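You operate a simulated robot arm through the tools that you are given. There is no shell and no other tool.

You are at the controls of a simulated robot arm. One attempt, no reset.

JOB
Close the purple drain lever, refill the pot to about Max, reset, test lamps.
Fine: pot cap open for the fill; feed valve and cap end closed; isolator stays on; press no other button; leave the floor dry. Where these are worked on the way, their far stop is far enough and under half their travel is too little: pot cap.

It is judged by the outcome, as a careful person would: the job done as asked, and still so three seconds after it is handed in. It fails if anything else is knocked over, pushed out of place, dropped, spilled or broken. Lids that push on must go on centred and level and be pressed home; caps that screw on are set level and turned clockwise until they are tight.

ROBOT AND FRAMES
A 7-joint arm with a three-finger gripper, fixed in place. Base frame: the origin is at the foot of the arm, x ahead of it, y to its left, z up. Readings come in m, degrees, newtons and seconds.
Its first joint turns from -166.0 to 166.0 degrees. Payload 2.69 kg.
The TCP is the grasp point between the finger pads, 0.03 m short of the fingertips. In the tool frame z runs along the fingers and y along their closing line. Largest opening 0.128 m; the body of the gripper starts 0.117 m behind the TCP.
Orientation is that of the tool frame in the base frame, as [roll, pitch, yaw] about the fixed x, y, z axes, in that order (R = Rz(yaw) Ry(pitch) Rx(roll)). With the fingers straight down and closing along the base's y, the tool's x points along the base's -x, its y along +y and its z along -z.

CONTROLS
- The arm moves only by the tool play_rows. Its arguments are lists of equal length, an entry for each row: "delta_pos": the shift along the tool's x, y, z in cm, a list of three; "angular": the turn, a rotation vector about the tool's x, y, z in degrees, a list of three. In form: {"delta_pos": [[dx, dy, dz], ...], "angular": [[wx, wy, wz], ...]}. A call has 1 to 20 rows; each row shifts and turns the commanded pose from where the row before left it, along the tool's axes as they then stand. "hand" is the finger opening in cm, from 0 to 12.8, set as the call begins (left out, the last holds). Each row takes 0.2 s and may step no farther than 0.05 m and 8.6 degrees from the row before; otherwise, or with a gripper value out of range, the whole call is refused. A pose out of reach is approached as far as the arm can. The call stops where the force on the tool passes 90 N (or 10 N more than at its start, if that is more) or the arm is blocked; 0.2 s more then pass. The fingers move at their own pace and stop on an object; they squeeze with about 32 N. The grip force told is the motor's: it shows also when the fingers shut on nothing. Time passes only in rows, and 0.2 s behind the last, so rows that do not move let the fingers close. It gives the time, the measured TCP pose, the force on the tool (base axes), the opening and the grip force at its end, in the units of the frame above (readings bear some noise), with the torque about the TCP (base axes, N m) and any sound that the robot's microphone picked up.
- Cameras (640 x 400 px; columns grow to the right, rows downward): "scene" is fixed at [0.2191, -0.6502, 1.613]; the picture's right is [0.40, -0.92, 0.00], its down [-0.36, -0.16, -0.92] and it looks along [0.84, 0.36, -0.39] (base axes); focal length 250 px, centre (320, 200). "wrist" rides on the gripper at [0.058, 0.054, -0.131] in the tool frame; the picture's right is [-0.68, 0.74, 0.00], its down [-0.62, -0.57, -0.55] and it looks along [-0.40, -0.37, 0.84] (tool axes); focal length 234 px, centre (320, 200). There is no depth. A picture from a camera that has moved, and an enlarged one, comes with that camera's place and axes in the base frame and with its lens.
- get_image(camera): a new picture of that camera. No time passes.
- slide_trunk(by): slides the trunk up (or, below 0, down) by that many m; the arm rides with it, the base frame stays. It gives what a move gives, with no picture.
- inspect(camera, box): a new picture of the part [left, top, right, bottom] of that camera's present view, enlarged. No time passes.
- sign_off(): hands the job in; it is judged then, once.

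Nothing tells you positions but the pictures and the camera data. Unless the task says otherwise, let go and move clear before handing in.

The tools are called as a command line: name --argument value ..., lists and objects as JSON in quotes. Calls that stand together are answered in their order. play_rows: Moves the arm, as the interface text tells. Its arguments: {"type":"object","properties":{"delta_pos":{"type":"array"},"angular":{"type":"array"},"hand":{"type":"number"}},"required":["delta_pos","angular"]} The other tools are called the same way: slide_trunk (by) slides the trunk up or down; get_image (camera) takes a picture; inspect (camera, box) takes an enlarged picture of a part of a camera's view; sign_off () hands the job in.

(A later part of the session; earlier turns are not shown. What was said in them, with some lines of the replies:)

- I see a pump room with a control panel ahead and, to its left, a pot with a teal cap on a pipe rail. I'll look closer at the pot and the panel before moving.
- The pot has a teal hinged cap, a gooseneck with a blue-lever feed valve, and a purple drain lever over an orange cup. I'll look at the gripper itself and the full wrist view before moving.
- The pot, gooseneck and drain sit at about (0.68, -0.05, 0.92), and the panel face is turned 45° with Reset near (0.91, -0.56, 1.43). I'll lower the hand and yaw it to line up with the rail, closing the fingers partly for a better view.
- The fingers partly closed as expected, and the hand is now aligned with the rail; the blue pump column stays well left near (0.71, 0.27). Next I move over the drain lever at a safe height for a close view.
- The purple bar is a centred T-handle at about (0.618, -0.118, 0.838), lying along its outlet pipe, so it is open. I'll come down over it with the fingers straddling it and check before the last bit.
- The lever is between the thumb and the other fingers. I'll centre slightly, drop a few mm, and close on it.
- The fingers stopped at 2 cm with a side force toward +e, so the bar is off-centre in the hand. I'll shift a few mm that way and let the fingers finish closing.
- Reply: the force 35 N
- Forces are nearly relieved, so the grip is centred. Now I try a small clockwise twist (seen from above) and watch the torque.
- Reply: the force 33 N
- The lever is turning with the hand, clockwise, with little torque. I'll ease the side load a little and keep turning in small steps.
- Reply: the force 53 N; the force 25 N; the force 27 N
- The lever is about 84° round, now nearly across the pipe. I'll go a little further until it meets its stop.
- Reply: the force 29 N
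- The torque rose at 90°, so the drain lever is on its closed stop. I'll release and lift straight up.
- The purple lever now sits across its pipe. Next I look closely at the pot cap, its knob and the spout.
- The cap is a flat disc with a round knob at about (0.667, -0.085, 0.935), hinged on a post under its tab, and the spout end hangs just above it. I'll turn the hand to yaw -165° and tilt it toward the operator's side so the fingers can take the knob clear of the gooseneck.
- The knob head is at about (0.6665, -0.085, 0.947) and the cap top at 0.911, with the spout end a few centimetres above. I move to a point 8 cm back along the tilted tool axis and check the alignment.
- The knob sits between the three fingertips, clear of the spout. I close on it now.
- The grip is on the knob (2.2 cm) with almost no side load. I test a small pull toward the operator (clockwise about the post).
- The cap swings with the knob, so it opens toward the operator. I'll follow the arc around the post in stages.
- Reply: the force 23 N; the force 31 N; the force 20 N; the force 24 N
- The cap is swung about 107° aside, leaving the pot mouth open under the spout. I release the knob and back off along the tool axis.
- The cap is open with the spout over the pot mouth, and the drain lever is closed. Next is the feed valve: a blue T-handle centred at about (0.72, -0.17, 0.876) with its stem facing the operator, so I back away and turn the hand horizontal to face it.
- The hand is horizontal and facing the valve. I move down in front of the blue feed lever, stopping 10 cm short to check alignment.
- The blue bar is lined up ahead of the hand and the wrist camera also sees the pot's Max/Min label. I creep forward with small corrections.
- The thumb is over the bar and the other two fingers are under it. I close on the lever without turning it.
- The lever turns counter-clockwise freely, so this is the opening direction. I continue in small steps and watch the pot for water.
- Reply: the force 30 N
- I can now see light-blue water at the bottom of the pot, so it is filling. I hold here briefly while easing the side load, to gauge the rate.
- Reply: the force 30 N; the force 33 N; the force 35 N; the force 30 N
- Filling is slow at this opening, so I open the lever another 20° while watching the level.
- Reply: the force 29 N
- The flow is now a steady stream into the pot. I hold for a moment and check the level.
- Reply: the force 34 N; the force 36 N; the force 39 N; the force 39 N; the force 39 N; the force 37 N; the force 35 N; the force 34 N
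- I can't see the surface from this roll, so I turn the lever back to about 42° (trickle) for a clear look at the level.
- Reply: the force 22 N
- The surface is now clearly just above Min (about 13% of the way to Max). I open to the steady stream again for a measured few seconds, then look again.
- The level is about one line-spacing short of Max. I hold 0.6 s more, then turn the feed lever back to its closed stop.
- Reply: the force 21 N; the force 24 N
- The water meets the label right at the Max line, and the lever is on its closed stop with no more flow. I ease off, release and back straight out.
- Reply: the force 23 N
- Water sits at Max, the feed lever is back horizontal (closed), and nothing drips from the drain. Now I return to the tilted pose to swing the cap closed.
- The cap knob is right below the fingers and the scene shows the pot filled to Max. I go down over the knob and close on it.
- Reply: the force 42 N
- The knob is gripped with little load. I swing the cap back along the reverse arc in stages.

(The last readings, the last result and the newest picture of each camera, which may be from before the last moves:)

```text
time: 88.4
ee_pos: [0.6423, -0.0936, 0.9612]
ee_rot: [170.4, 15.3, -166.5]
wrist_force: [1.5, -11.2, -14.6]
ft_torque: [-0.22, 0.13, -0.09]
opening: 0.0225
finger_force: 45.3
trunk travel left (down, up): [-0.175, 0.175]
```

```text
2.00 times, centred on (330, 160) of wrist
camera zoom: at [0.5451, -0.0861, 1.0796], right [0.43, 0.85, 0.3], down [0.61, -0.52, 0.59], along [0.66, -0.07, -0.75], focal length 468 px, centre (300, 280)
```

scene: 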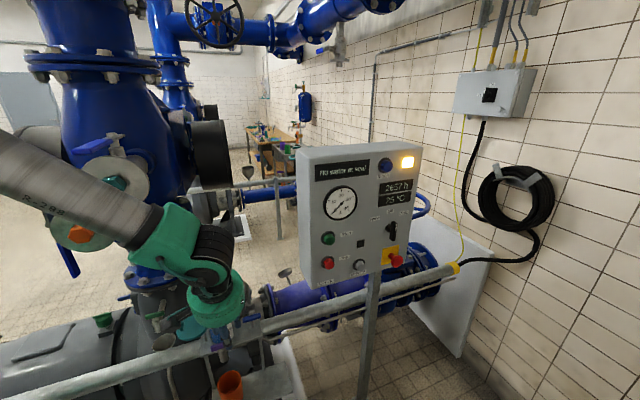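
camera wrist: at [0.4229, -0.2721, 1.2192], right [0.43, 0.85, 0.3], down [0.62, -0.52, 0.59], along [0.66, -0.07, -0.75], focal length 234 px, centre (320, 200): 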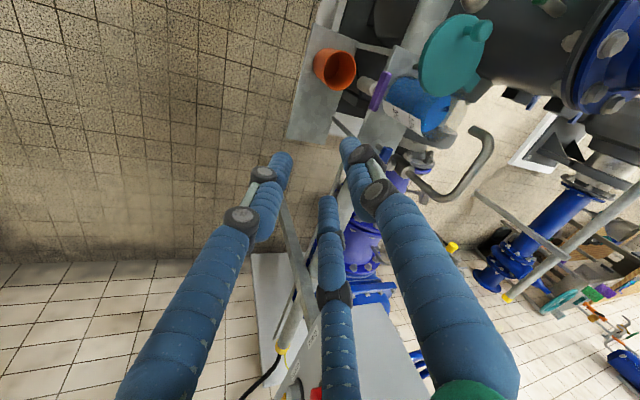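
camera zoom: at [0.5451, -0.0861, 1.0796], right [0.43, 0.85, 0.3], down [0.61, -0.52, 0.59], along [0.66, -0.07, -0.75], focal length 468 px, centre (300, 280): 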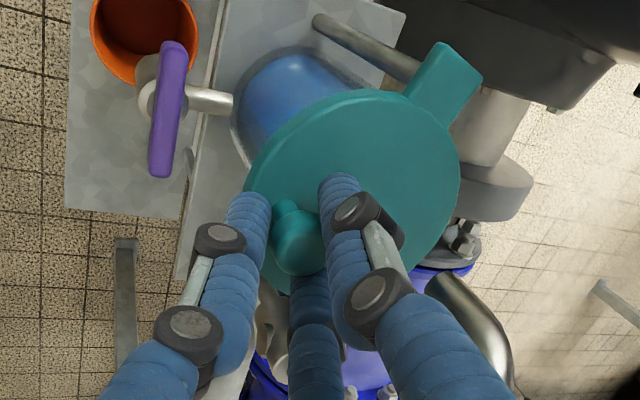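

play_rows --delta_pos '[[-0.48, -0.07, 0.12], [-0.48, -0.07, 0.12], [-0.49, 0, 0.14], [-0.49, 0, 0.14], [0, 0, 0]]' --angular '[[0, 0, 0], [0, 0, 0], [0, 0, 0], [0, 0, 0], [0, 0, 0]]'

inspect --camera "scene" --box '[170, 270, 260, 340]'

inspect --camera "wrist" --box '[220, 60, 440, 260]'

```text
time: 89.6
ee_pos: [0.662, -0.0906, 0.9621]
ee_rot: [170.3, 15.3, -166.5]
wrist_force: [1.6, -12.2, -6.3]
ft_torque: [-0.21, 0.29, 0.14]
opening: 0.0216
finger_force: 44.9
trunk travel left (down, up): [-0.175, 0.175]
```

```text
5.71 times, centred on (215, 305) of scene
camera zoom: at [0.2191, -0.6502, 1.613], right [0.4, -0.92, 0.0], down [-0.36, -0.16, -0.92], along [0.84, 0.36, -0.39], focal length 1429 px, centre (920, -400)
```

zoom: 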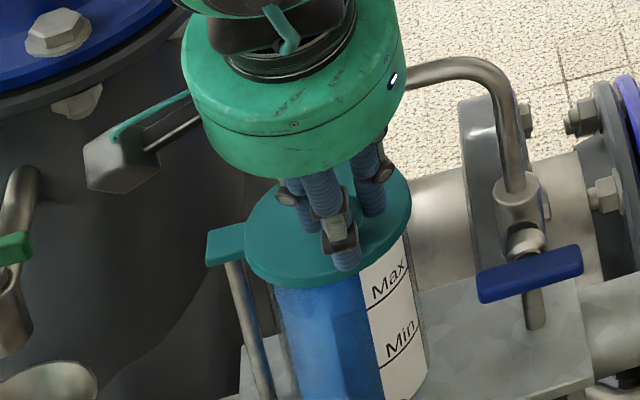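

```text
2.00 times, centred on (330, 160) of wrist
camera zoom: at [0.5641, -0.0818, 1.0796], right [0.43, 0.85, 0.3], down [0.62, -0.52, 0.59], along [0.66, -0.07, -0.75], focal length 468 px, centre (300, 280)
```

zoom: 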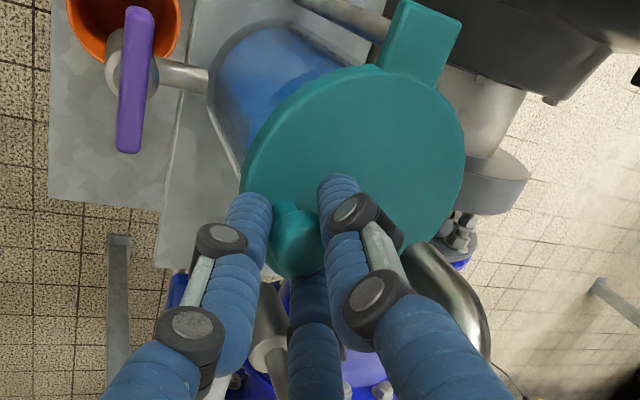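

play_rows --delta_pos '[[-0.29, 0.03, 0.09], [0, 0, 0]]' --angular '[[0, 0, 0], [0, 0, 0]]'

```text
time: 90.2
ee_pos: [0.6625, -0.0895, 0.9608]
ee_rot: [170.3, 15.2, -166.3]
wrist_force: [-9.5, -18.9, 2.3]
ft_torque: [-0.39, 0.47, 0.06]
opening: 0.0218
finger_force: 44.1
trunk travel left (down, up): [-0.175, 0.175]
```

The cap is back against its closed stop (resistance rises with no more motion). I release gently and retreat along the tool axis.

play_rows --delta_pos '[[0.15, 0, -0.03], [0, 0, 0], [0, 0, 0], [0, 0, 0]]' --angular '[[0, 0, 0], [0, 0, 0], [0, 0, 0], [0, 0, 0]]' --hand 3.6

play_rows --delta_pos '[[0, 0, -2], [0, 0, -3], [0, 0, -4], [0, 0, -4], [0, 0, -4]]' --angular '[[0, 0, 0], [0, 0, 0], [0, 0, 0], [0, 0, 0], [0, 0, 0]]'

get_image --camera "wrist"

inspect --camera "scene" --box '[170, 260, 270, 350]'

inspect --camera "scene" --box '[290, 140, 430, 290]'

```text
time: 91.2
ee_pos: [0.6614, -0.0882, 0.9606]
ee_rot: [170.4, 15.3, -166.4]
wrist_force: [-0.9, 0.5, -0.3]
ft_torque: [0.0, -0.01, 0.04]
opening: 0.0359
finger_force: 0.0
trunk travel left (down, up): [-0.175, 0.175]
```

```text
time: 92.4
ee_pos: [0.6259, -0.1262, 1.1256]
ee_rot: [170.3, 15.4, -166.4]
wrist_force: [0.6, -0.4, -0.4]
ft_torque: [0.01, 0.01, 0.01]
opening: 0.0361
finger_force: 0.1
trunk travel left (down, up): [-0.175, 0.175]
```

```text
taken
camera wrist: at [0.5288, -0.1184, 1.2422], right [0.43, 0.85, 0.3], down [0.62, -0.52, 0.59], along [0.66, -0.07, -0.75], focal length 234 px, centre (320, 200)
```

wrist: 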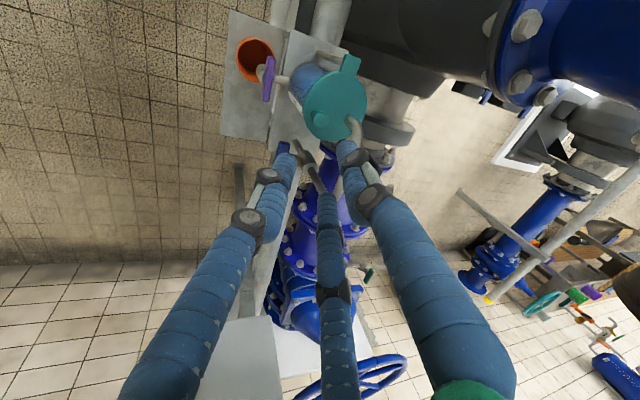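

```text
4.44 times, centred on (220, 305) of scene
camera zoom: at [0.2191, -0.6502, 1.613], right [0.4, -0.92, 0.0], down [-0.36, -0.16, -0.92], along [0.84, 0.36, -0.39], focal length 1112 px, centre (764, -267)
```

zoom: 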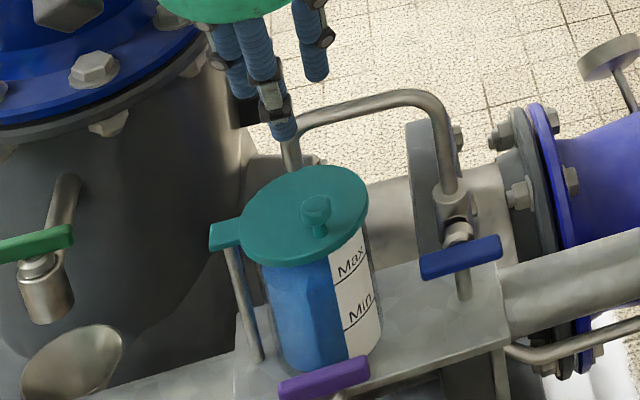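

```text
2.67 times, centred on (360, 215) of scene
camera zoom: at [0.2191, -0.6502, 1.613], right [0.4, -0.92, 0.0], down [-0.36, -0.16, -0.92], along [0.84, 0.36, -0.39], focal length 667 px, centre (213, 160)
```

zoom: 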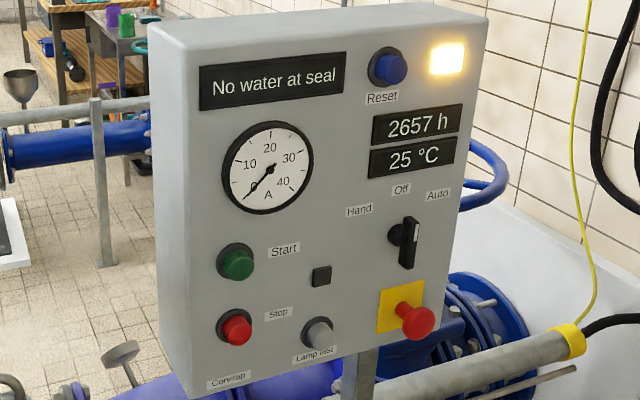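

The cap, feed valve and drain are all closed with water at Max. Now for the panel: Reset is the blue button near (0.913, -0.556, 1.43) and Lamp test the grey one near (0.866, -0.51, 1.11). I back off, close the fingers and turn the hand horizontal.

play_rows --delta_pos '[[3.53, -3.01, -0.81], [3.53, -3.01, -0.81], [3.53, -3.01, -0.81], [3.53, -3.01, -0.81], [0, 0, 0], [0, 0, 0], [0, 0, 0], [0, 0, 0], [0, 0, 0], [0, 0, 0], [0, 0, 0], [0, 0, 0]]' --angular '[[0, 0, 0], [0, 0, 0], [0, 0, 0], [0, 0, 0], [0, 0, 7.5], [0, 0, 7.5], [0, 0, 7.5], [0, 0, 7.5], [0, 0, 7.5], [0, 0, 7.5], [0, 0, 7.5], [0, 0, 7.5]]' --hand 0

play_rows --delta_pos '[[0, 0, 0], [0, 0, 0], [0, 0, 0], [0, 0, 0], [0, 0, 0], [0, 0, 0], [0, 0, 0], [0, 0, 0], [0, 0, 0], [0, 0, 0], [0, 0, 0], [0, 0, 0]]' --angular '[[-8, 0, 0], [-8, 0, 0], [-8, 0, 0], [-8, 0, 0], [-8, 0, 0], [-8, 0, 0], [-8, 0, 0], [-8, 0, 0], [-8, 0, 0], [0, -8.3, 0], [0, -8.3, 0], [0, -8.3, 0]]'

get_image --camera "wrist"

get_image --camera "scene"

```text
time: 95.0
ee_pos: [0.5201, -0.2788, 1.0977]
ee_rot: [161.9, -0.6, 134.8]
wrist_force: [-0.4, -0.8, 0.5]
ft_torque: [0.01, -0.04, -0.02]
opening: 0.0021
finger_force: 31.5
trunk travel left (down, up): [-0.175, 0.175]
```

```text
time: 97.6
ee_pos: [0.519, -0.2792, 1.0981]
ee_rot: [90.2, -0.4, 110.0]
wrist_force: [-0.3, -0.3, 0.3]
ft_torque: [0.0, 0.0, 0.05]
opening: 0.0018
finger_force: 31.5
trunk travel left (down, up): [-0.175, 0.175]
```

```text
taken
camera wrist: at [0.3773, -0.2696, 1.1522], right [0.23, -0.64, 0.73], down [-0.31, -0.76, -0.57], along [0.92, -0.09, -0.38], focal length 234 px, centre (320, 200)
```

wrist: 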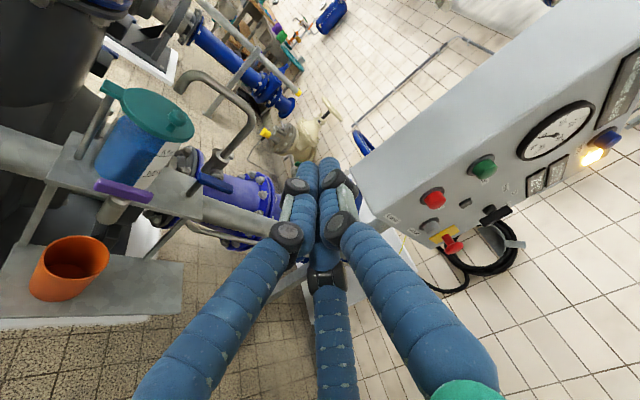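

```text
taken
```

scene: 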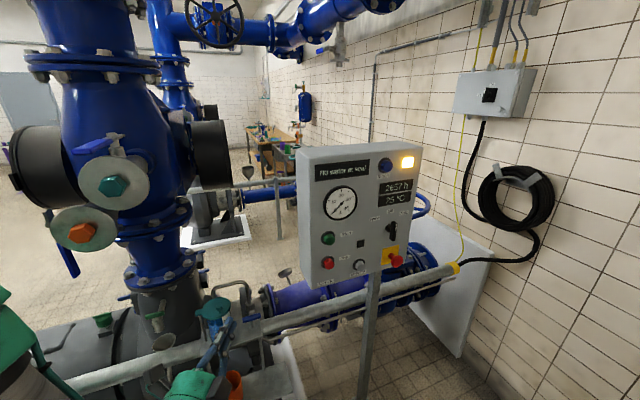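

inspect --camera "wrist" --box '[370, 80, 640, 260]'

inspect --camera "scene" --box '[310, 240, 420, 300]'

```text
2.22 times, centred on (505, 170) of wrist
camera zoom: at [0.3773, -0.2696, 1.1522], right [0.23, -0.64, 0.73], down [-0.31, -0.76, -0.57], along [0.92, -0.09, -0.38], focal length 520 px, centre (-91, 267)
```

zoom: 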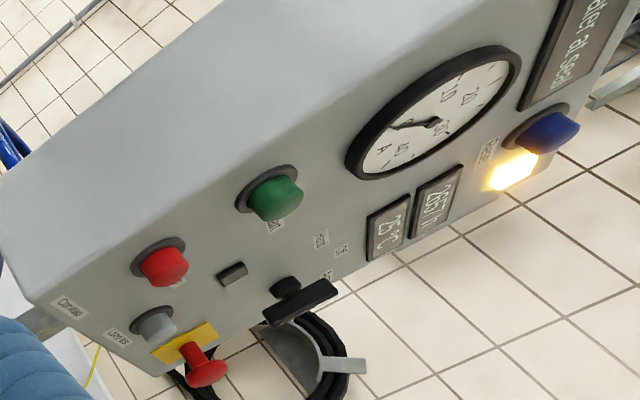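

```text
5.82 times, centred on (365, 270) of scene
camera zoom: at [0.2191, -0.6502, 1.613], right [0.4, -0.92, 0.0], down [-0.36, -0.16, -0.92], along [0.84, 0.36, -0.39], focal length 1455 px, centre (58, -207)
```

zoom: 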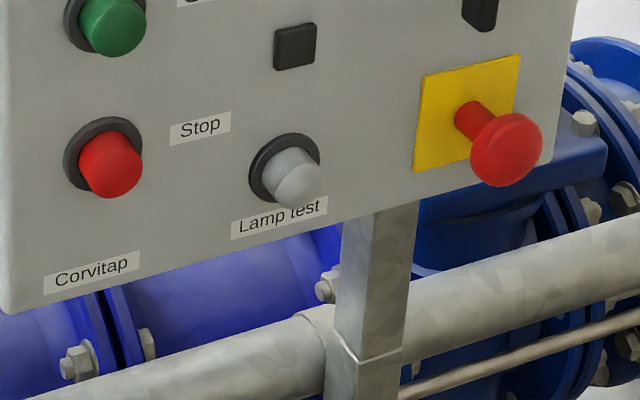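

Labels confirm: blue = Reset, grey = Lamp test, with the maker's plate and Stop beside them. I move the closed hand across in front of the panel toward Reset, staying well off the face.

play_rows --delta_pos '[[-3.73, 2.52, 0.96], [-3.73, 2.52, 0.96], [-3.73, 2.52, 0.96], [-3.73, 2.52, 0.96], [-3.73, 2.52, 0.96], [-3.73, 2.52, 0.96]]' --angular '[[0, 0, 0], [0, 0, 0], [0, 0, 0], [0, 0, 0], [0, 0, 0], [0, 0, 0]]'

get_image --camera "scene"

get_image --camera "wrist"

```text
time: 99.0
ee_pos: [0.653, -0.4698, 1.247]
ee_rot: [90.2, -0.5, 110.1]
wrist_force: [0.1, 0.4, 0.2]
ft_torque: [0.02, -0.04, -0.03]
opening: 0.002
finger_force: 31.8
trunk travel left (down, up): [-0.175, 0.175]
```

```text
taken
```

scene: 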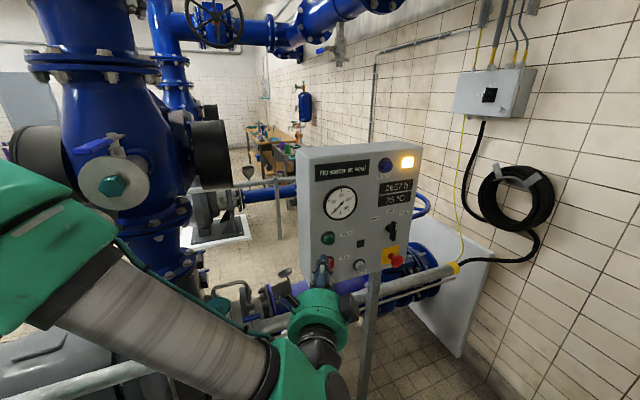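

```text
taken
camera wrist: at [0.5099, -0.4604, 1.3015], right [0.24, -0.64, 0.73], down [-0.31, -0.76, -0.57], along [0.92, -0.09, -0.38], focal length 234 px, centre (320, 200)
```

wrist: 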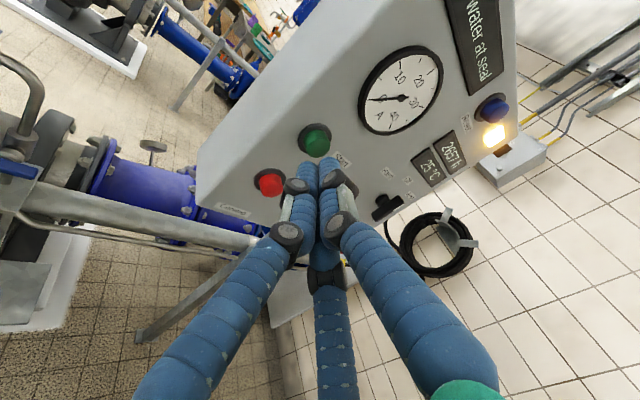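

play_rows --delta_pos '[[-3.73, 2.52, 0.96], [-3.73, 2.52, 0.96], [-3.73, 2.52, 0.96], [-3.73, 2.52, 0.96], [-3.73, 2.52, 0.96], [-3.73, 2.52, 0.96], [0, 0, 0]]' --angular '[[0, 0, 0], [0, 0, 0], [0, 0, 0], [0, 0, 0], [0, 0, 0], [0, 0, 0], [0, 0, 0]]'

get_image --camera "scene"

get_image --camera "wrist"

```text
time: 100.6
ee_pos: [0.7825, -0.6615, 1.3954]
ee_rot: [90.2, -0.5, 110.0]
wrist_force: [-0.3, -0.2, -0.6]
ft_torque: [0.0, -0.02, 0.01]
opening: 0.0021
finger_force: 31.0
trunk travel left (down, up): [-0.175, 0.175]
```

```text
taken
```

scene: 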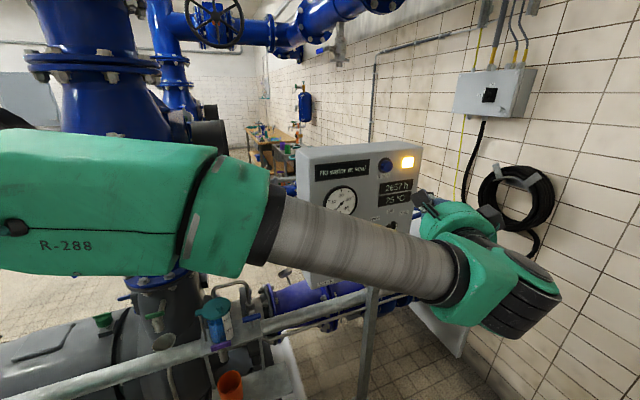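

```text
taken
camera wrist: at [0.64, -0.6522, 1.451], right [0.24, -0.64, 0.73], down [-0.31, -0.76, -0.57], along [0.92, -0.09, -0.38], focal length 234 px, centre (320, 200)
```

wrist: 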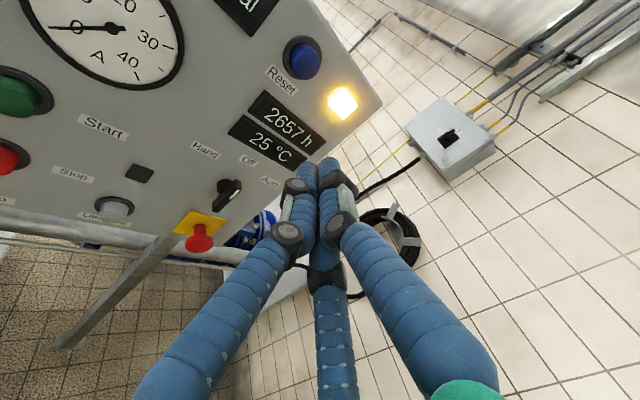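

The hand reached the panel area easily. From two wrist views Reset's cap is at about (0.905, -0.552, 1.4285). I line up in front of it and close half the distance.

play_rows --delta_pos '[[0.33, 3.3, -0.15], [1.69, 0, 3.63], [1.69, 0, 3.63], [0, 0, 0]]' --angular '[[0, 0, 0], [0, 0, 0], [0, 0, 0], [0, 0, 0]]'

get_image --camera "wrist"

inspect --camera "wrist" --box '[250, 60, 400, 220]'

inspect --camera "scene" --box '[290, 130, 450, 260]'

```text
time: 101.6
ee_pos: [0.8382, -0.6021, 1.4287]
ee_rot: [90.2, -0.4, 109.9]
wrist_force: [-0.3, 0.5, 0.5]
ft_torque: [0.0, -0.02, -0.04]
opening: 0.002
finger_force: 31.9
trunk travel left (down, up): [-0.175, 0.175]
```

```text
taken
camera wrist: at [0.6956, -0.5923, 1.4843], right [0.24, -0.64, 0.73], down [-0.31, -0.76, -0.57], along [0.92, -0.09, -0.38], focal length 234 px, centre (320, 200)
```

wrist: 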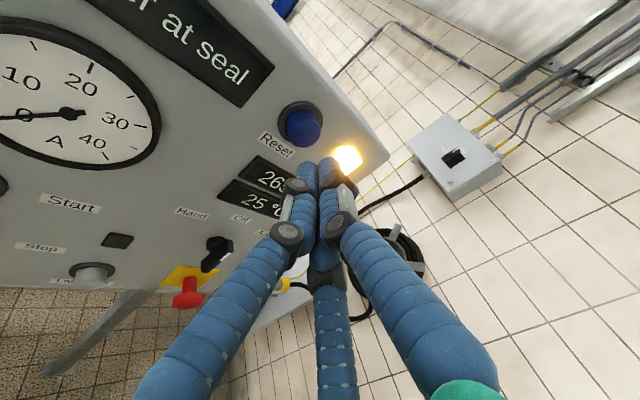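

```text
2.50 times, centred on (325, 140) of wrist
camera zoom: at [0.6956, -0.5923, 1.4843], right [0.24, -0.64, 0.73], down [-0.31, -0.76, -0.57], along [0.92, -0.09, -0.38], focal length 585 px, centre (308, 350)
```

zoom: 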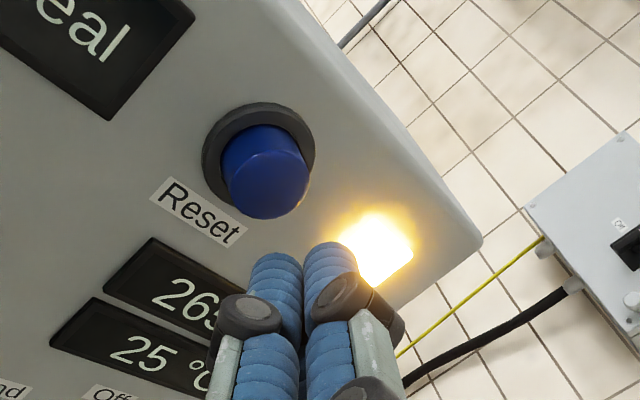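

```text
3.08 times, centred on (370, 195) of scene
camera zoom: at [0.2191, -0.6502, 1.613], right [0.4, -0.92, 0.0], down [-0.36, -0.16, -0.92], along [0.84, 0.36, -0.39], focal length 770 px, centre (166, 215)
```

zoom: 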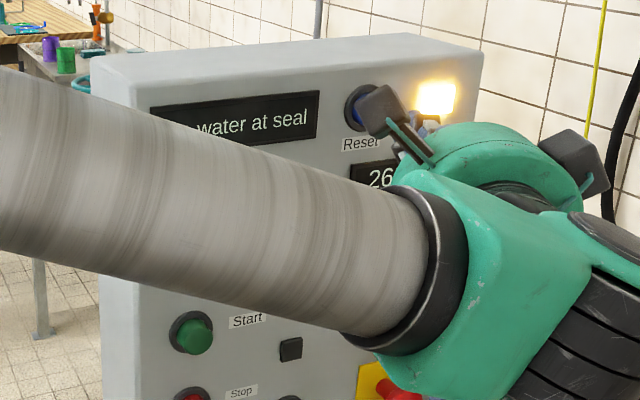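

play_rows --delta_pos '[[0.57, 0, 2.05], [0.57, 0, 2.05], [0, 0, 0]]' --angular '[[0, 0, 0], [0, 0, 0], [0, 0, 0]]'

inspect --camera "wrist" --box '[250, 60, 400, 220]'

```text
time: 102.4
ee_pos: [0.8727, -0.5773, 1.4284]
ee_rot: [90.2, -0.4, 110.0]
wrist_force: [0.6, -0.3, 0.1]
ft_torque: [-0.02, 0.02, -0.03]
opening: 0.0021
finger_force: 31.4
trunk travel left (down, up): [-0.175, 0.175]
```

```text
2.50 times, centred on (325, 140) of wrist
camera zoom: at [0.7312, -0.5682, 1.4834], right [0.24, -0.64, 0.73], down [-0.31, -0.76, -0.57], along [0.92, -0.09, -0.38], focal length 585 px, centre (308, 350)
```

zoom: 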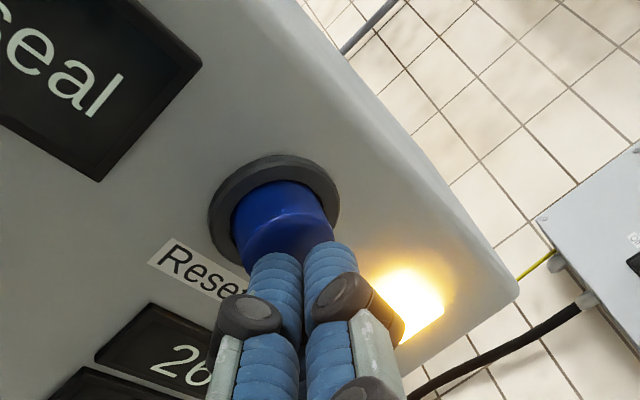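

play_rows --delta_pos '[[0.127, 0, 0.272], [0.127, 0, 0.272], [0.127, 0, 0.272]]' --angular '[[0, 0, 0], [0, 0, 0], [0, 0, 0]]'

inspect --camera "wrist" --box '[250, 60, 400, 220]'

```text
time: 103.2
ee_pos: [0.8783, -0.5735, 1.428]
ee_rot: [90.2, -0.4, 110.0]
wrist_force: [-0.9, -1.5, 0.5]
ft_torque: [-0.01, -0.01, 0.03]
opening: 0.0021
finger_force: 31.7
trunk travel left (down, up): [-0.175, 0.175]
```

```text
2.50 times, centred on (325, 140) of wrist
camera zoom: at [0.7363, -0.5626, 1.4829], right [0.24, -0.64, 0.73], down [-0.31, -0.76, -0.57], along [0.92, -0.09, -0.38], focal length 585 px, centre (308, 350)
```

zoom: 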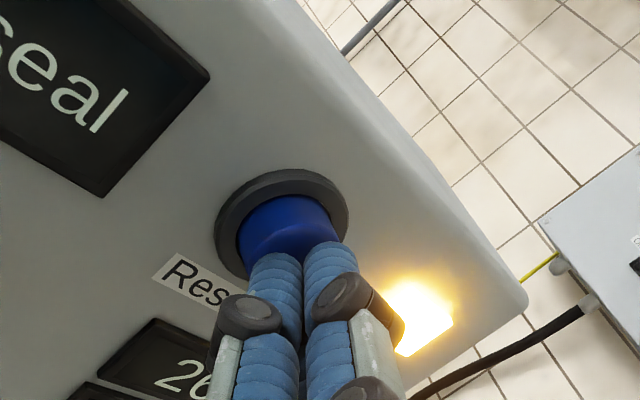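

play_rows --delta_pos '[[0.127, 0, 0.272], [0.127, 0, 0.272]]' --angular '[[0, 0, 0], [0, 0, 0]]'

inspect --camera "wrist" --box '[250, 60, 400, 220]'

```text
time: 103.8
ee_pos: [0.8822, -0.5666, 1.4281]
ee_rot: [90.2, -0.5, 110.0]
wrist_force: [-2.3, -2.2, -1.0]
ft_torque: [-0.06, 0.03, 0.06]
opening: 0.0022
finger_force: 31.4
trunk travel left (down, up): [-0.175, 0.175]
```

```text
2.50 times, centred on (325, 140) of wrist
camera zoom: at [0.7404, -0.5585, 1.4835], right [0.24, -0.64, 0.73], down [-0.31, -0.76, -0.57], along [0.92, -0.09, -0.38], focal length 585 px, centre (308, 350)
```

zoom: 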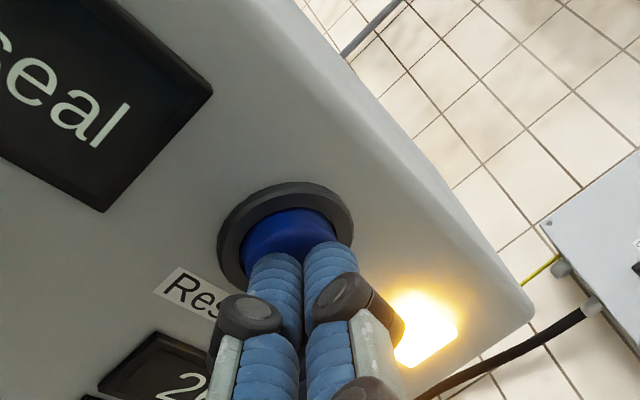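

play_rows --delta_pos '[[0.127, 0, 0.272], [0.127, 0, 0.272]]' --angular '[[0, 0, 0], [0, 0, 0]]'

inspect --camera "wrist" --box '[220, 40, 420, 220]'

inspect --camera "scene" --box '[290, 130, 450, 260]'

```text
time: 104.4
ee_pos: [0.8861, -0.5641, 1.4288]
ee_rot: [90.1, -0.4, 110.0]
wrist_force: [-2.6, -3.3, -0.5]
ft_torque: [-0.03, 0.02, -0.03]
opening: 0.0023
finger_force: 31.1
trunk travel left (down, up): [-0.175, 0.175]
heard: click
```

```text
2.22 times, centred on (320, 130) of wrist
camera zoom: at [0.7444, -0.5543, 1.4839], right [0.24, -0.64, 0.73], down [-0.31, -0.76, -0.57], along [0.92, -0.09, -0.38], focal length 520 px, centre (320, 356)
```

zoom: 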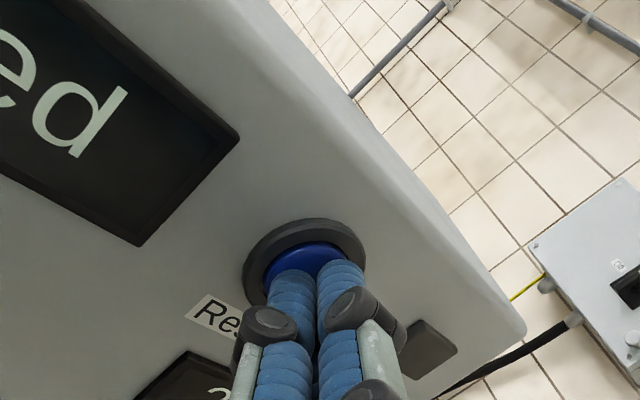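

```text
3.08 times, centred on (370, 195) of scene
camera zoom: at [0.2191, -0.6502, 1.613], right [0.4, -0.92, 0.0], down [-0.36, -0.16, -0.92], along [0.84, 0.36, -0.39], focal length 770 px, centre (166, 215)
```

zoom: 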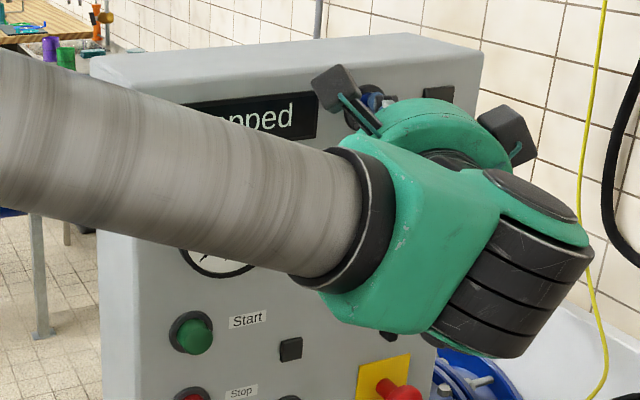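

Click heard: the alarm lamp went out and the display reads "…Stopped". I retreat from Reset along the panel normal, then go down to the grey Lamp test button.

play_rows --delta_pos '[[-1.41, 0, -3.02], [-1.41, 0, -3.02], [-1.41, 0, -3.02], [-1.41, 0, -3.02], [0, 0, 0]]' --angular '[[0, 0, 0], [0, 0, 0], [0, 0, 0], [0, 0, 0], [0, 0, 0]]'

get_image --camera "wrist"

play_rows --delta_pos '[[0.76, -4.55, -0.35], [0.76, -4.55, -0.35], [0.76, -4.55, -0.35], [0.76, -4.55, -0.35], [0.76, -4.55, -0.35], [0.76, -4.55, -0.35], [0.76, -4.55, -0.35], [0, 0, 0]]' --angular '[[0, 0, 0], [0, 0, 0], [0, 0, 0], [0, 0, 0], [0, 0, 0], [0, 0, 0], [0, 0, 0], [0, 0, 0]]'

get_image --camera "wrist"

get_image --camera "scene"

```text
time: 105.6
ee_pos: [0.7918, -0.661, 1.4296]
ee_rot: [90.2, -0.6, 110.0]
wrist_force: [0.5, -0.8, 0.0]
ft_torque: [0.01, 0.01, 0.03]
opening: 0.0019
finger_force: 31.3
trunk travel left (down, up): [-0.175, 0.175]
```

```text
taken
camera wrist: at [0.6487, -0.6511, 1.4827], right [0.24, -0.64, 0.73], down [-0.31, -0.76, -0.57], along [0.92, -0.09, -0.38], focal length 234 px, centre (320, 200)
```

wrist: 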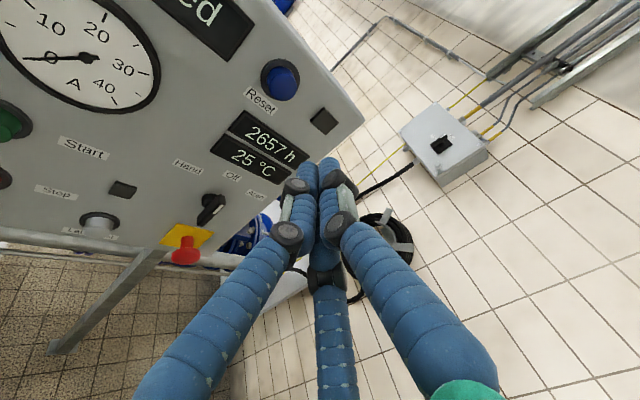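

```text
time: 107.4
ee_pos: [0.7465, -0.6148, 1.1097]
ee_rot: [90.2, -0.6, 109.9]
wrist_force: [0.2, -0.6, -0.3]
ft_torque: [0.05, -0.05, 0.05]
opening: 0.002
finger_force: 31.3
trunk travel left (down, up): [-0.175, 0.175]
```

```text
taken
camera wrist: at [0.6048, -0.6068, 1.1645], right [0.24, -0.64, 0.73], down [-0.31, -0.76, -0.57], along [0.92, -0.09, -0.38], focal length 234 px, centre (320, 200)
```

wrist: 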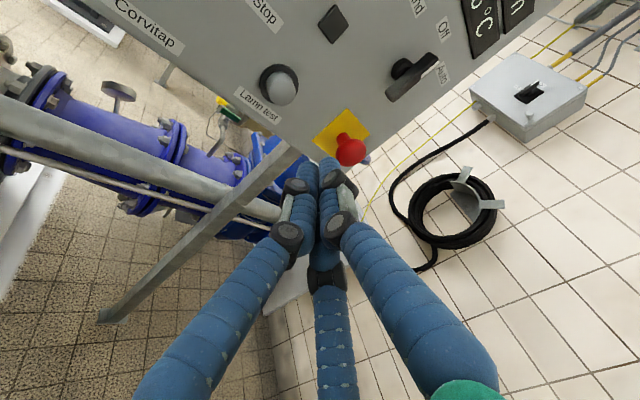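

```text
taken
```

scene: 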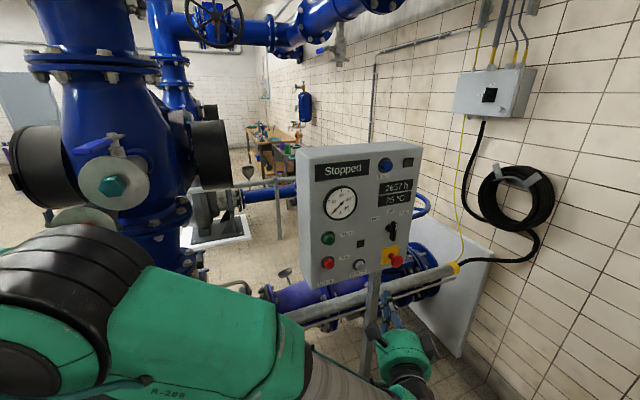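

The display shows "Stopped" and the grey Lamp test button is straight ahead at about (0.867, -0.509, 1.108). I approach it along the panel normal.

play_rows --delta_pos '[[1.29, -0.07, 3.08], [1.29, -0.07, 3.08], [1.29, -0.07, 3.08], [0, 0, 0]]' --angular '[[0, 0, 0], [0, 0, 0], [0, 0, 0], [0, 0, 0]]'

get_image --camera "wrist"

inspect --camera "wrist" --box '[250, 60, 400, 220]'

```text
time: 108.4
ee_pos: [0.8226, -0.5448, 1.109]
ee_rot: [90.2, -0.4, 110.0]
wrist_force: [0.5, -0.3, -0.4]
ft_torque: [0.03, -0.03, -0.01]
opening: 0.0023
finger_force: 31.3
trunk travel left (down, up): [-0.175, 0.175]
```

```text
taken
camera wrist: at [0.6803, -0.5363, 1.163], right [0.24, -0.64, 0.73], down [-0.31, -0.76, -0.57], along [0.92, -0.09, -0.38], focal length 234 px, centre (320, 200)
```

wrist: 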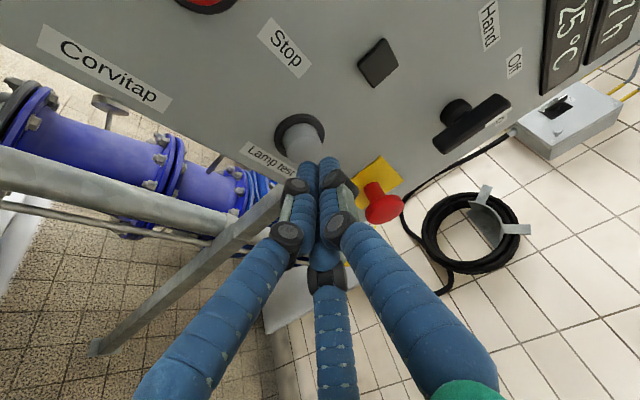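

```text
2.50 times, centred on (325, 140) of wrist
camera zoom: at [0.6803, -0.5363, 1.163], right [0.24, -0.64, 0.73], down [-0.31, -0.76, -0.57], along [0.92, -0.09, -0.38], focal length 585 px, centre (308, 350)
```

zoom: 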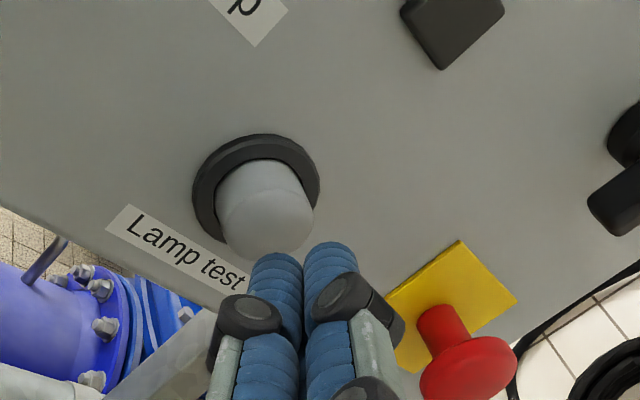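

play_rows --delta_pos '[[0.34, -0.15, 0.73], [0.34, -0.15, 0.73], [0, 0, 0]]' --angular '[[0, 0, 0], [0, 0, 0], [0, 0, 0]]'

inspect --camera "wrist" --box '[250, 60, 400, 220]'

```text
time: 109.2
ee_pos: [0.8338, -0.5355, 1.1044]
ee_rot: [90.1, -0.4, 110.0]
wrist_force: [-0.2, -0.4, -1.0]
ft_torque: [0.02, -0.01, -0.02]
opening: 0.0021
finger_force: 31.4
trunk travel left (down, up): [-0.175, 0.175]
```

```text
2.50 times, centred on (325, 140) of wrist
camera zoom: at [0.6919, -0.5255, 1.1606], right [0.24, -0.64, 0.73], down [-0.31, -0.76, -0.57], along [0.92, -0.09, -0.38], focal length 585 px, centre (308, 350)
```

zoom: 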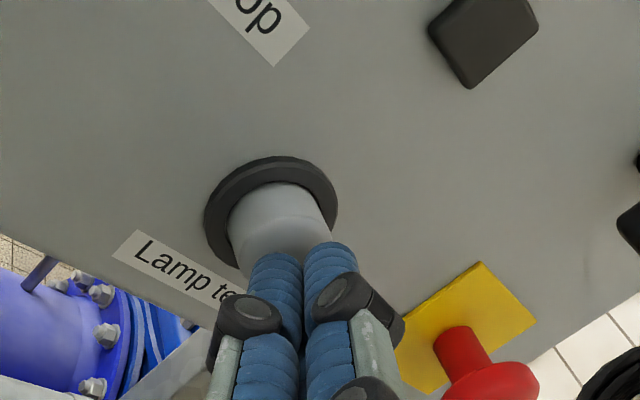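

play_rows --delta_pos '[[0.127, 0, 0.272], [0.127, 0, 0.272], [0.127, 0, 0.272], [0.127, 0, 0.272]]' --angular '[[0, 0, 0], [0, 0, 0], [0, 0, 0], [0, 0, 0]]'

play_rows --delta_pos '[[0.127, 0, 0.272], [0.127, 0, 0.272]]' --angular '[[0, 0, 0], [0, 0, 0]]'

inspect --camera "wrist" --box '[250, 60, 400, 220]'

get_image --camera "scene"

```text
time: 110.2
ee_pos: [0.8428, -0.5266, 1.1065]
ee_rot: [90.2, -0.3, 109.9]
wrist_force: [-1.6, -3.5, -0.1]
ft_torque: [-0.03, 0.01, -0.01]
opening: 0.0019
finger_force: 31.4
trunk travel left (down, up): [-0.175, 0.175]
heard: click
```

```text
time: 110.8
ee_pos: [0.8475, -0.5222, 1.1069]
ee_rot: [90.3, -0.4, 109.9]
wrist_force: [-3.7, -3.7, 0.7]
ft_torque: [-0.03, -0.01, 0.03]
opening: 0.0022
finger_force: 31.8
trunk travel left (down, up): [-0.175, 0.175]
```

```text
2.50 times, centred on (325, 140) of wrist
camera zoom: at [0.7044, -0.5125, 1.1612], right [0.24, -0.64, 0.73], down [-0.31, -0.76, -0.57], along [0.92, -0.09, -0.38], focal length 585 px, centre (308, 350)
```

zoom: 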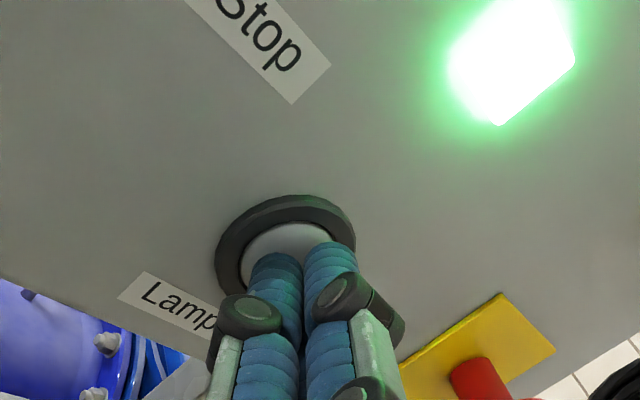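

```text
taken
```

scene: 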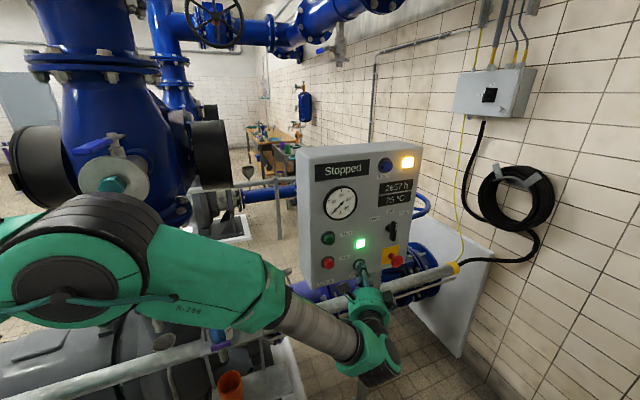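

Lamp test works: click heard, and the green and amber lamps are lit. I hold briefly, then retreat along the normal.

play_rows --delta_pos '[[0, 0, 0], [0, 0, 0], [0, 0, 0]]' --angular '[[0, 0, 0], [0, 0, 0], [0, 0, 0]]'

play_rows --delta_pos '[[-1.41, 0, -3.02], [-1.41, 0, -3.02], [-1.41, 0, -3.02], [-1.41, 0, -3.02], [-1.41, 0, -3.02], [0, 0, 0]]' --angular '[[0, 0, 0], [0, 0, 0], [0, 0, 0], [0, 0, 0], [0, 0, 0], [0, 0, 0]]'

get_image --camera "wrist"

get_image --camera "scene"

```text
time: 111.6
ee_pos: [0.8472, -0.522, 1.1068]
ee_rot: [90.2, -0.4, 110.0]
wrist_force: [-3.7, -1.7, 0.4]
ft_torque: [-0.01, 0.07, 0.07]
opening: 0.0023
finger_force: 31.5
trunk travel left (down, up): [-0.175, 0.175]
```

```text
time: 113.0
ee_pos: [0.7312, -0.6389, 1.1062]
ee_rot: [90.2, -0.5, 110.0]
wrist_force: [-0.5, -0.2, 0.1]
ft_torque: [0.03, -0.04, 0.0]
opening: 0.0019
finger_force: 31.2
trunk travel left (down, up): [-0.175, 0.175]
```

```text
taken
camera wrist: at [0.5889, -0.6306, 1.1614], right [0.24, -0.64, 0.73], down [-0.31, -0.76, -0.57], along [0.92, -0.09, -0.38], focal length 234 px, centre (320, 200)
```

wrist: 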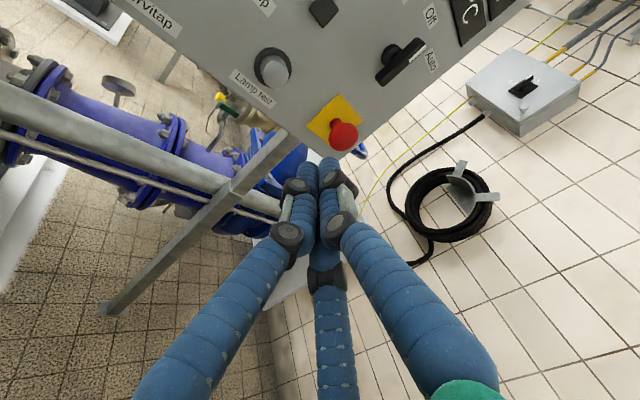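

```text
taken
```

scene: 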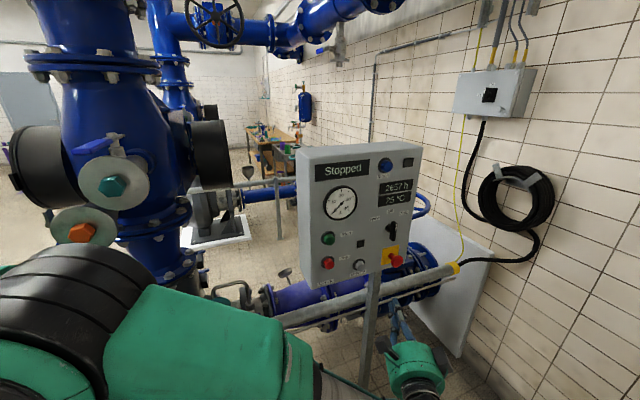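

All lamps are out again and the panel shows "Stopped". I move the hand clear of the panel and check the final state of everything.

play_rows --delta_pos '[[4.4, 0, -1.0], [4.4, 0, -1.0], [4.4, 0, -1.0], [4.4, 0, -1.0], [4.4, 0, -1.0], [4.4, 0, -0.9], [4.4, 0, -0.9], [4.4, 0, -0.9], [4.4, 0, -0.9], [0, 0, 0]]' --angular '[[0, 0, 0], [0, 0, 0], [0, 0, 0], [0, 0, 0], [0, 0, 0], [0, 0, 0], [0, 0, 0], [0, 0, 0], [0, 0, 0], [0, 0, 0]]'

get_image --camera "scene"

get_image --camera "wrist"

inspect --camera "scene" --box '[170, 270, 290, 400]'

inspect --camera "wrist" --box '[0, 60, 260, 320]'

```text
time: 115.2
ee_pos: [0.5133, -0.2974, 1.1105]
ee_rot: [90.1, -0.5, 110.0]
wrist_force: [0.0, 0.6, -0.8]
ft_torque: [0.01, 0.02, -0.05]
opening: 0.0022
finger_force: 32.1
trunk travel left (down, up): [-0.175, 0.175]
```

```text
taken
```

scene: 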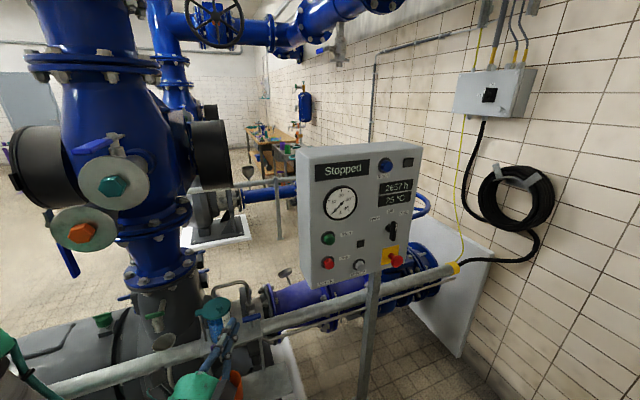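

```text
taken
camera wrist: at [0.3703, -0.2876, 1.1642], right [0.24, -0.64, 0.73], down [-0.31, -0.76, -0.57], along [0.92, -0.09, -0.38], focal length 234 px, centre (320, 200)
```

wrist: 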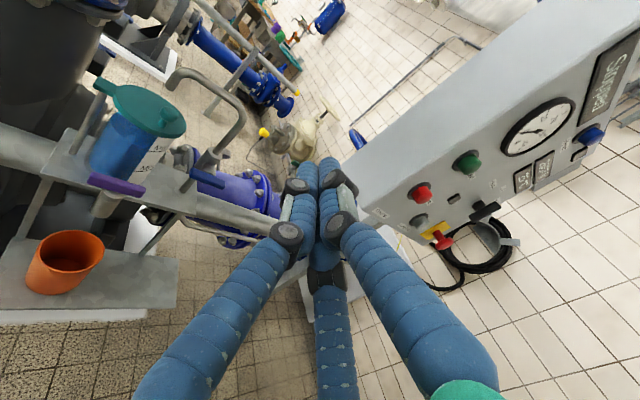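

```text
3.08 times, centred on (230, 335) of scene
camera zoom: at [0.2191, -0.6502, 1.613], right [0.4, -0.92, 0.0], down [-0.36, -0.16, -0.92], along [0.84, 0.36, -0.39], focal length 770 px, centre (597, -215)
```

zoom: 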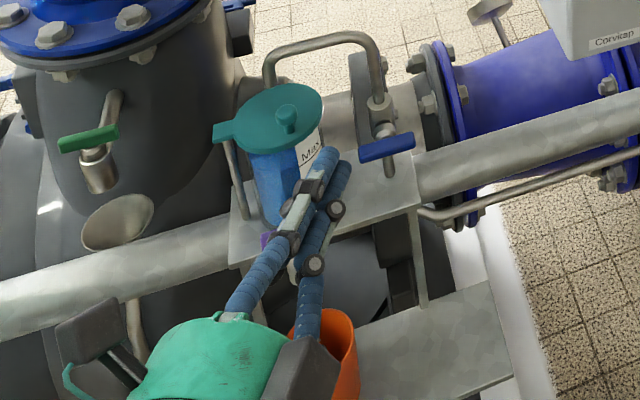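

```text
1.54 times, centred on (130, 190) of wrist
camera zoom: at [0.3703, -0.2876, 1.1642], right [0.24, -0.64, 0.73], down [-0.31, -0.76, -0.57], along [0.92, -0.09, -0.38], focal length 360 px, centre (612, 215)
```

zoom: 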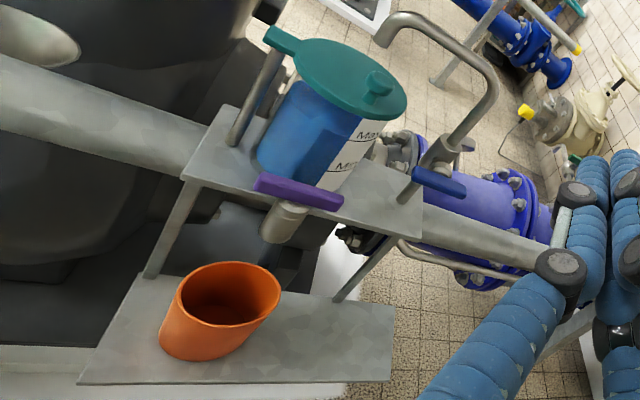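

inspect --camera "wrist" --box '[70, 70, 230, 230]'

inspect --camera "scene" --box '[440, 50, 560, 130]'

inspect --camera "scene" --box '[290, 140, 430, 290]'

```text
2.50 times, centred on (150, 150) of wrist
camera zoom: at [0.3703, -0.2876, 1.1642], right [0.24, -0.64, 0.73], down [-0.31, -0.76, -0.57], along [0.92, -0.09, -0.38], focal length 585 px, centre (745, 325)
```

zoom: 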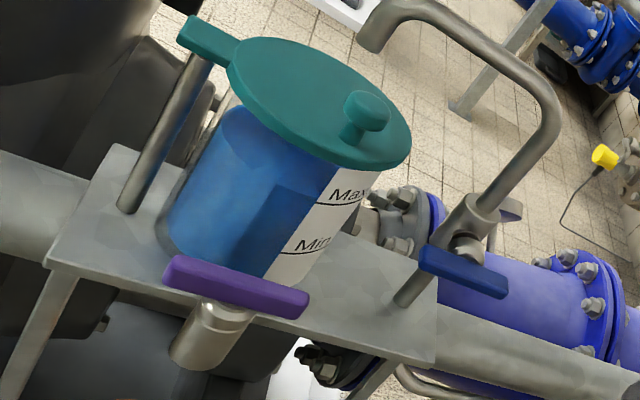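

```text
5.00 times, centred on (500, 90) of scene
camera zoom: at [0.2191, -0.6502, 1.613], right [0.4, -0.92, 0.0], down [-0.36, -0.16, -0.92], along [0.84, 0.36, -0.39], focal length 1250 px, centre (-580, 750)
```

zoom: 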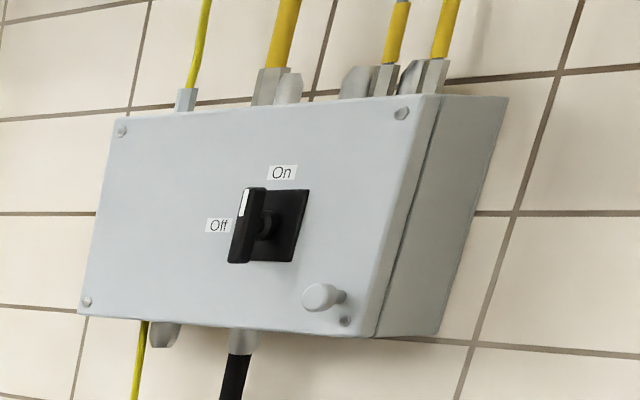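

```text
2.67 times, centred on (360, 215) of scene
camera zoom: at [0.2191, -0.6502, 1.613], right [0.4, -0.92, 0.0], down [-0.36, -0.16, -0.92], along [0.84, 0.36, -0.39], focal length 667 px, centre (213, 160)
```

zoom: 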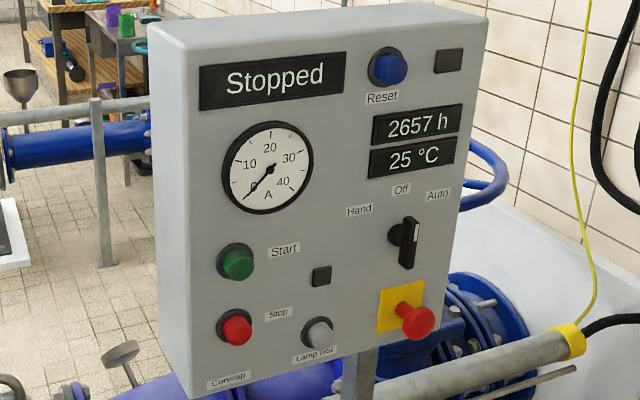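

Everything looks right: water at Max, purple drain lever closed, feed lever closed, and the cap back over the pot. Reset and Lamp test are done, the isolator is untouched, the cup is empty and I see no water on the floor. The hand is clear, so I hand the job in.

sign_off

```text
The job is handed in.
```

The job is done and handed in. The purple drain lever is closed, the pot is filled to about Max, and Reset and Lamp test have both been pressed.

- **Drain and feed:** both levers are against their closed stops. Nothing was dripping in the last pictures, the cup under the drain looked empty, and I saw no water on the floor.
- **Pot cap:** I swung it about 107° aside for the fill, then brought it back against its closed stop over the pot.
- **Panel:** Reset clicked, the amber lamp went out and the display changed from "No water at seal" to "Stopped". Lamp test clicked, the green and amber lamps lit, and they went out again when I let go.
- **Left alone:** I did not touch the isolator or press any other button.

The fingers touched down with about 39 N when I came back to the cap knob. The load cleared once they gripped it, and I saw nothing moved or damaged.
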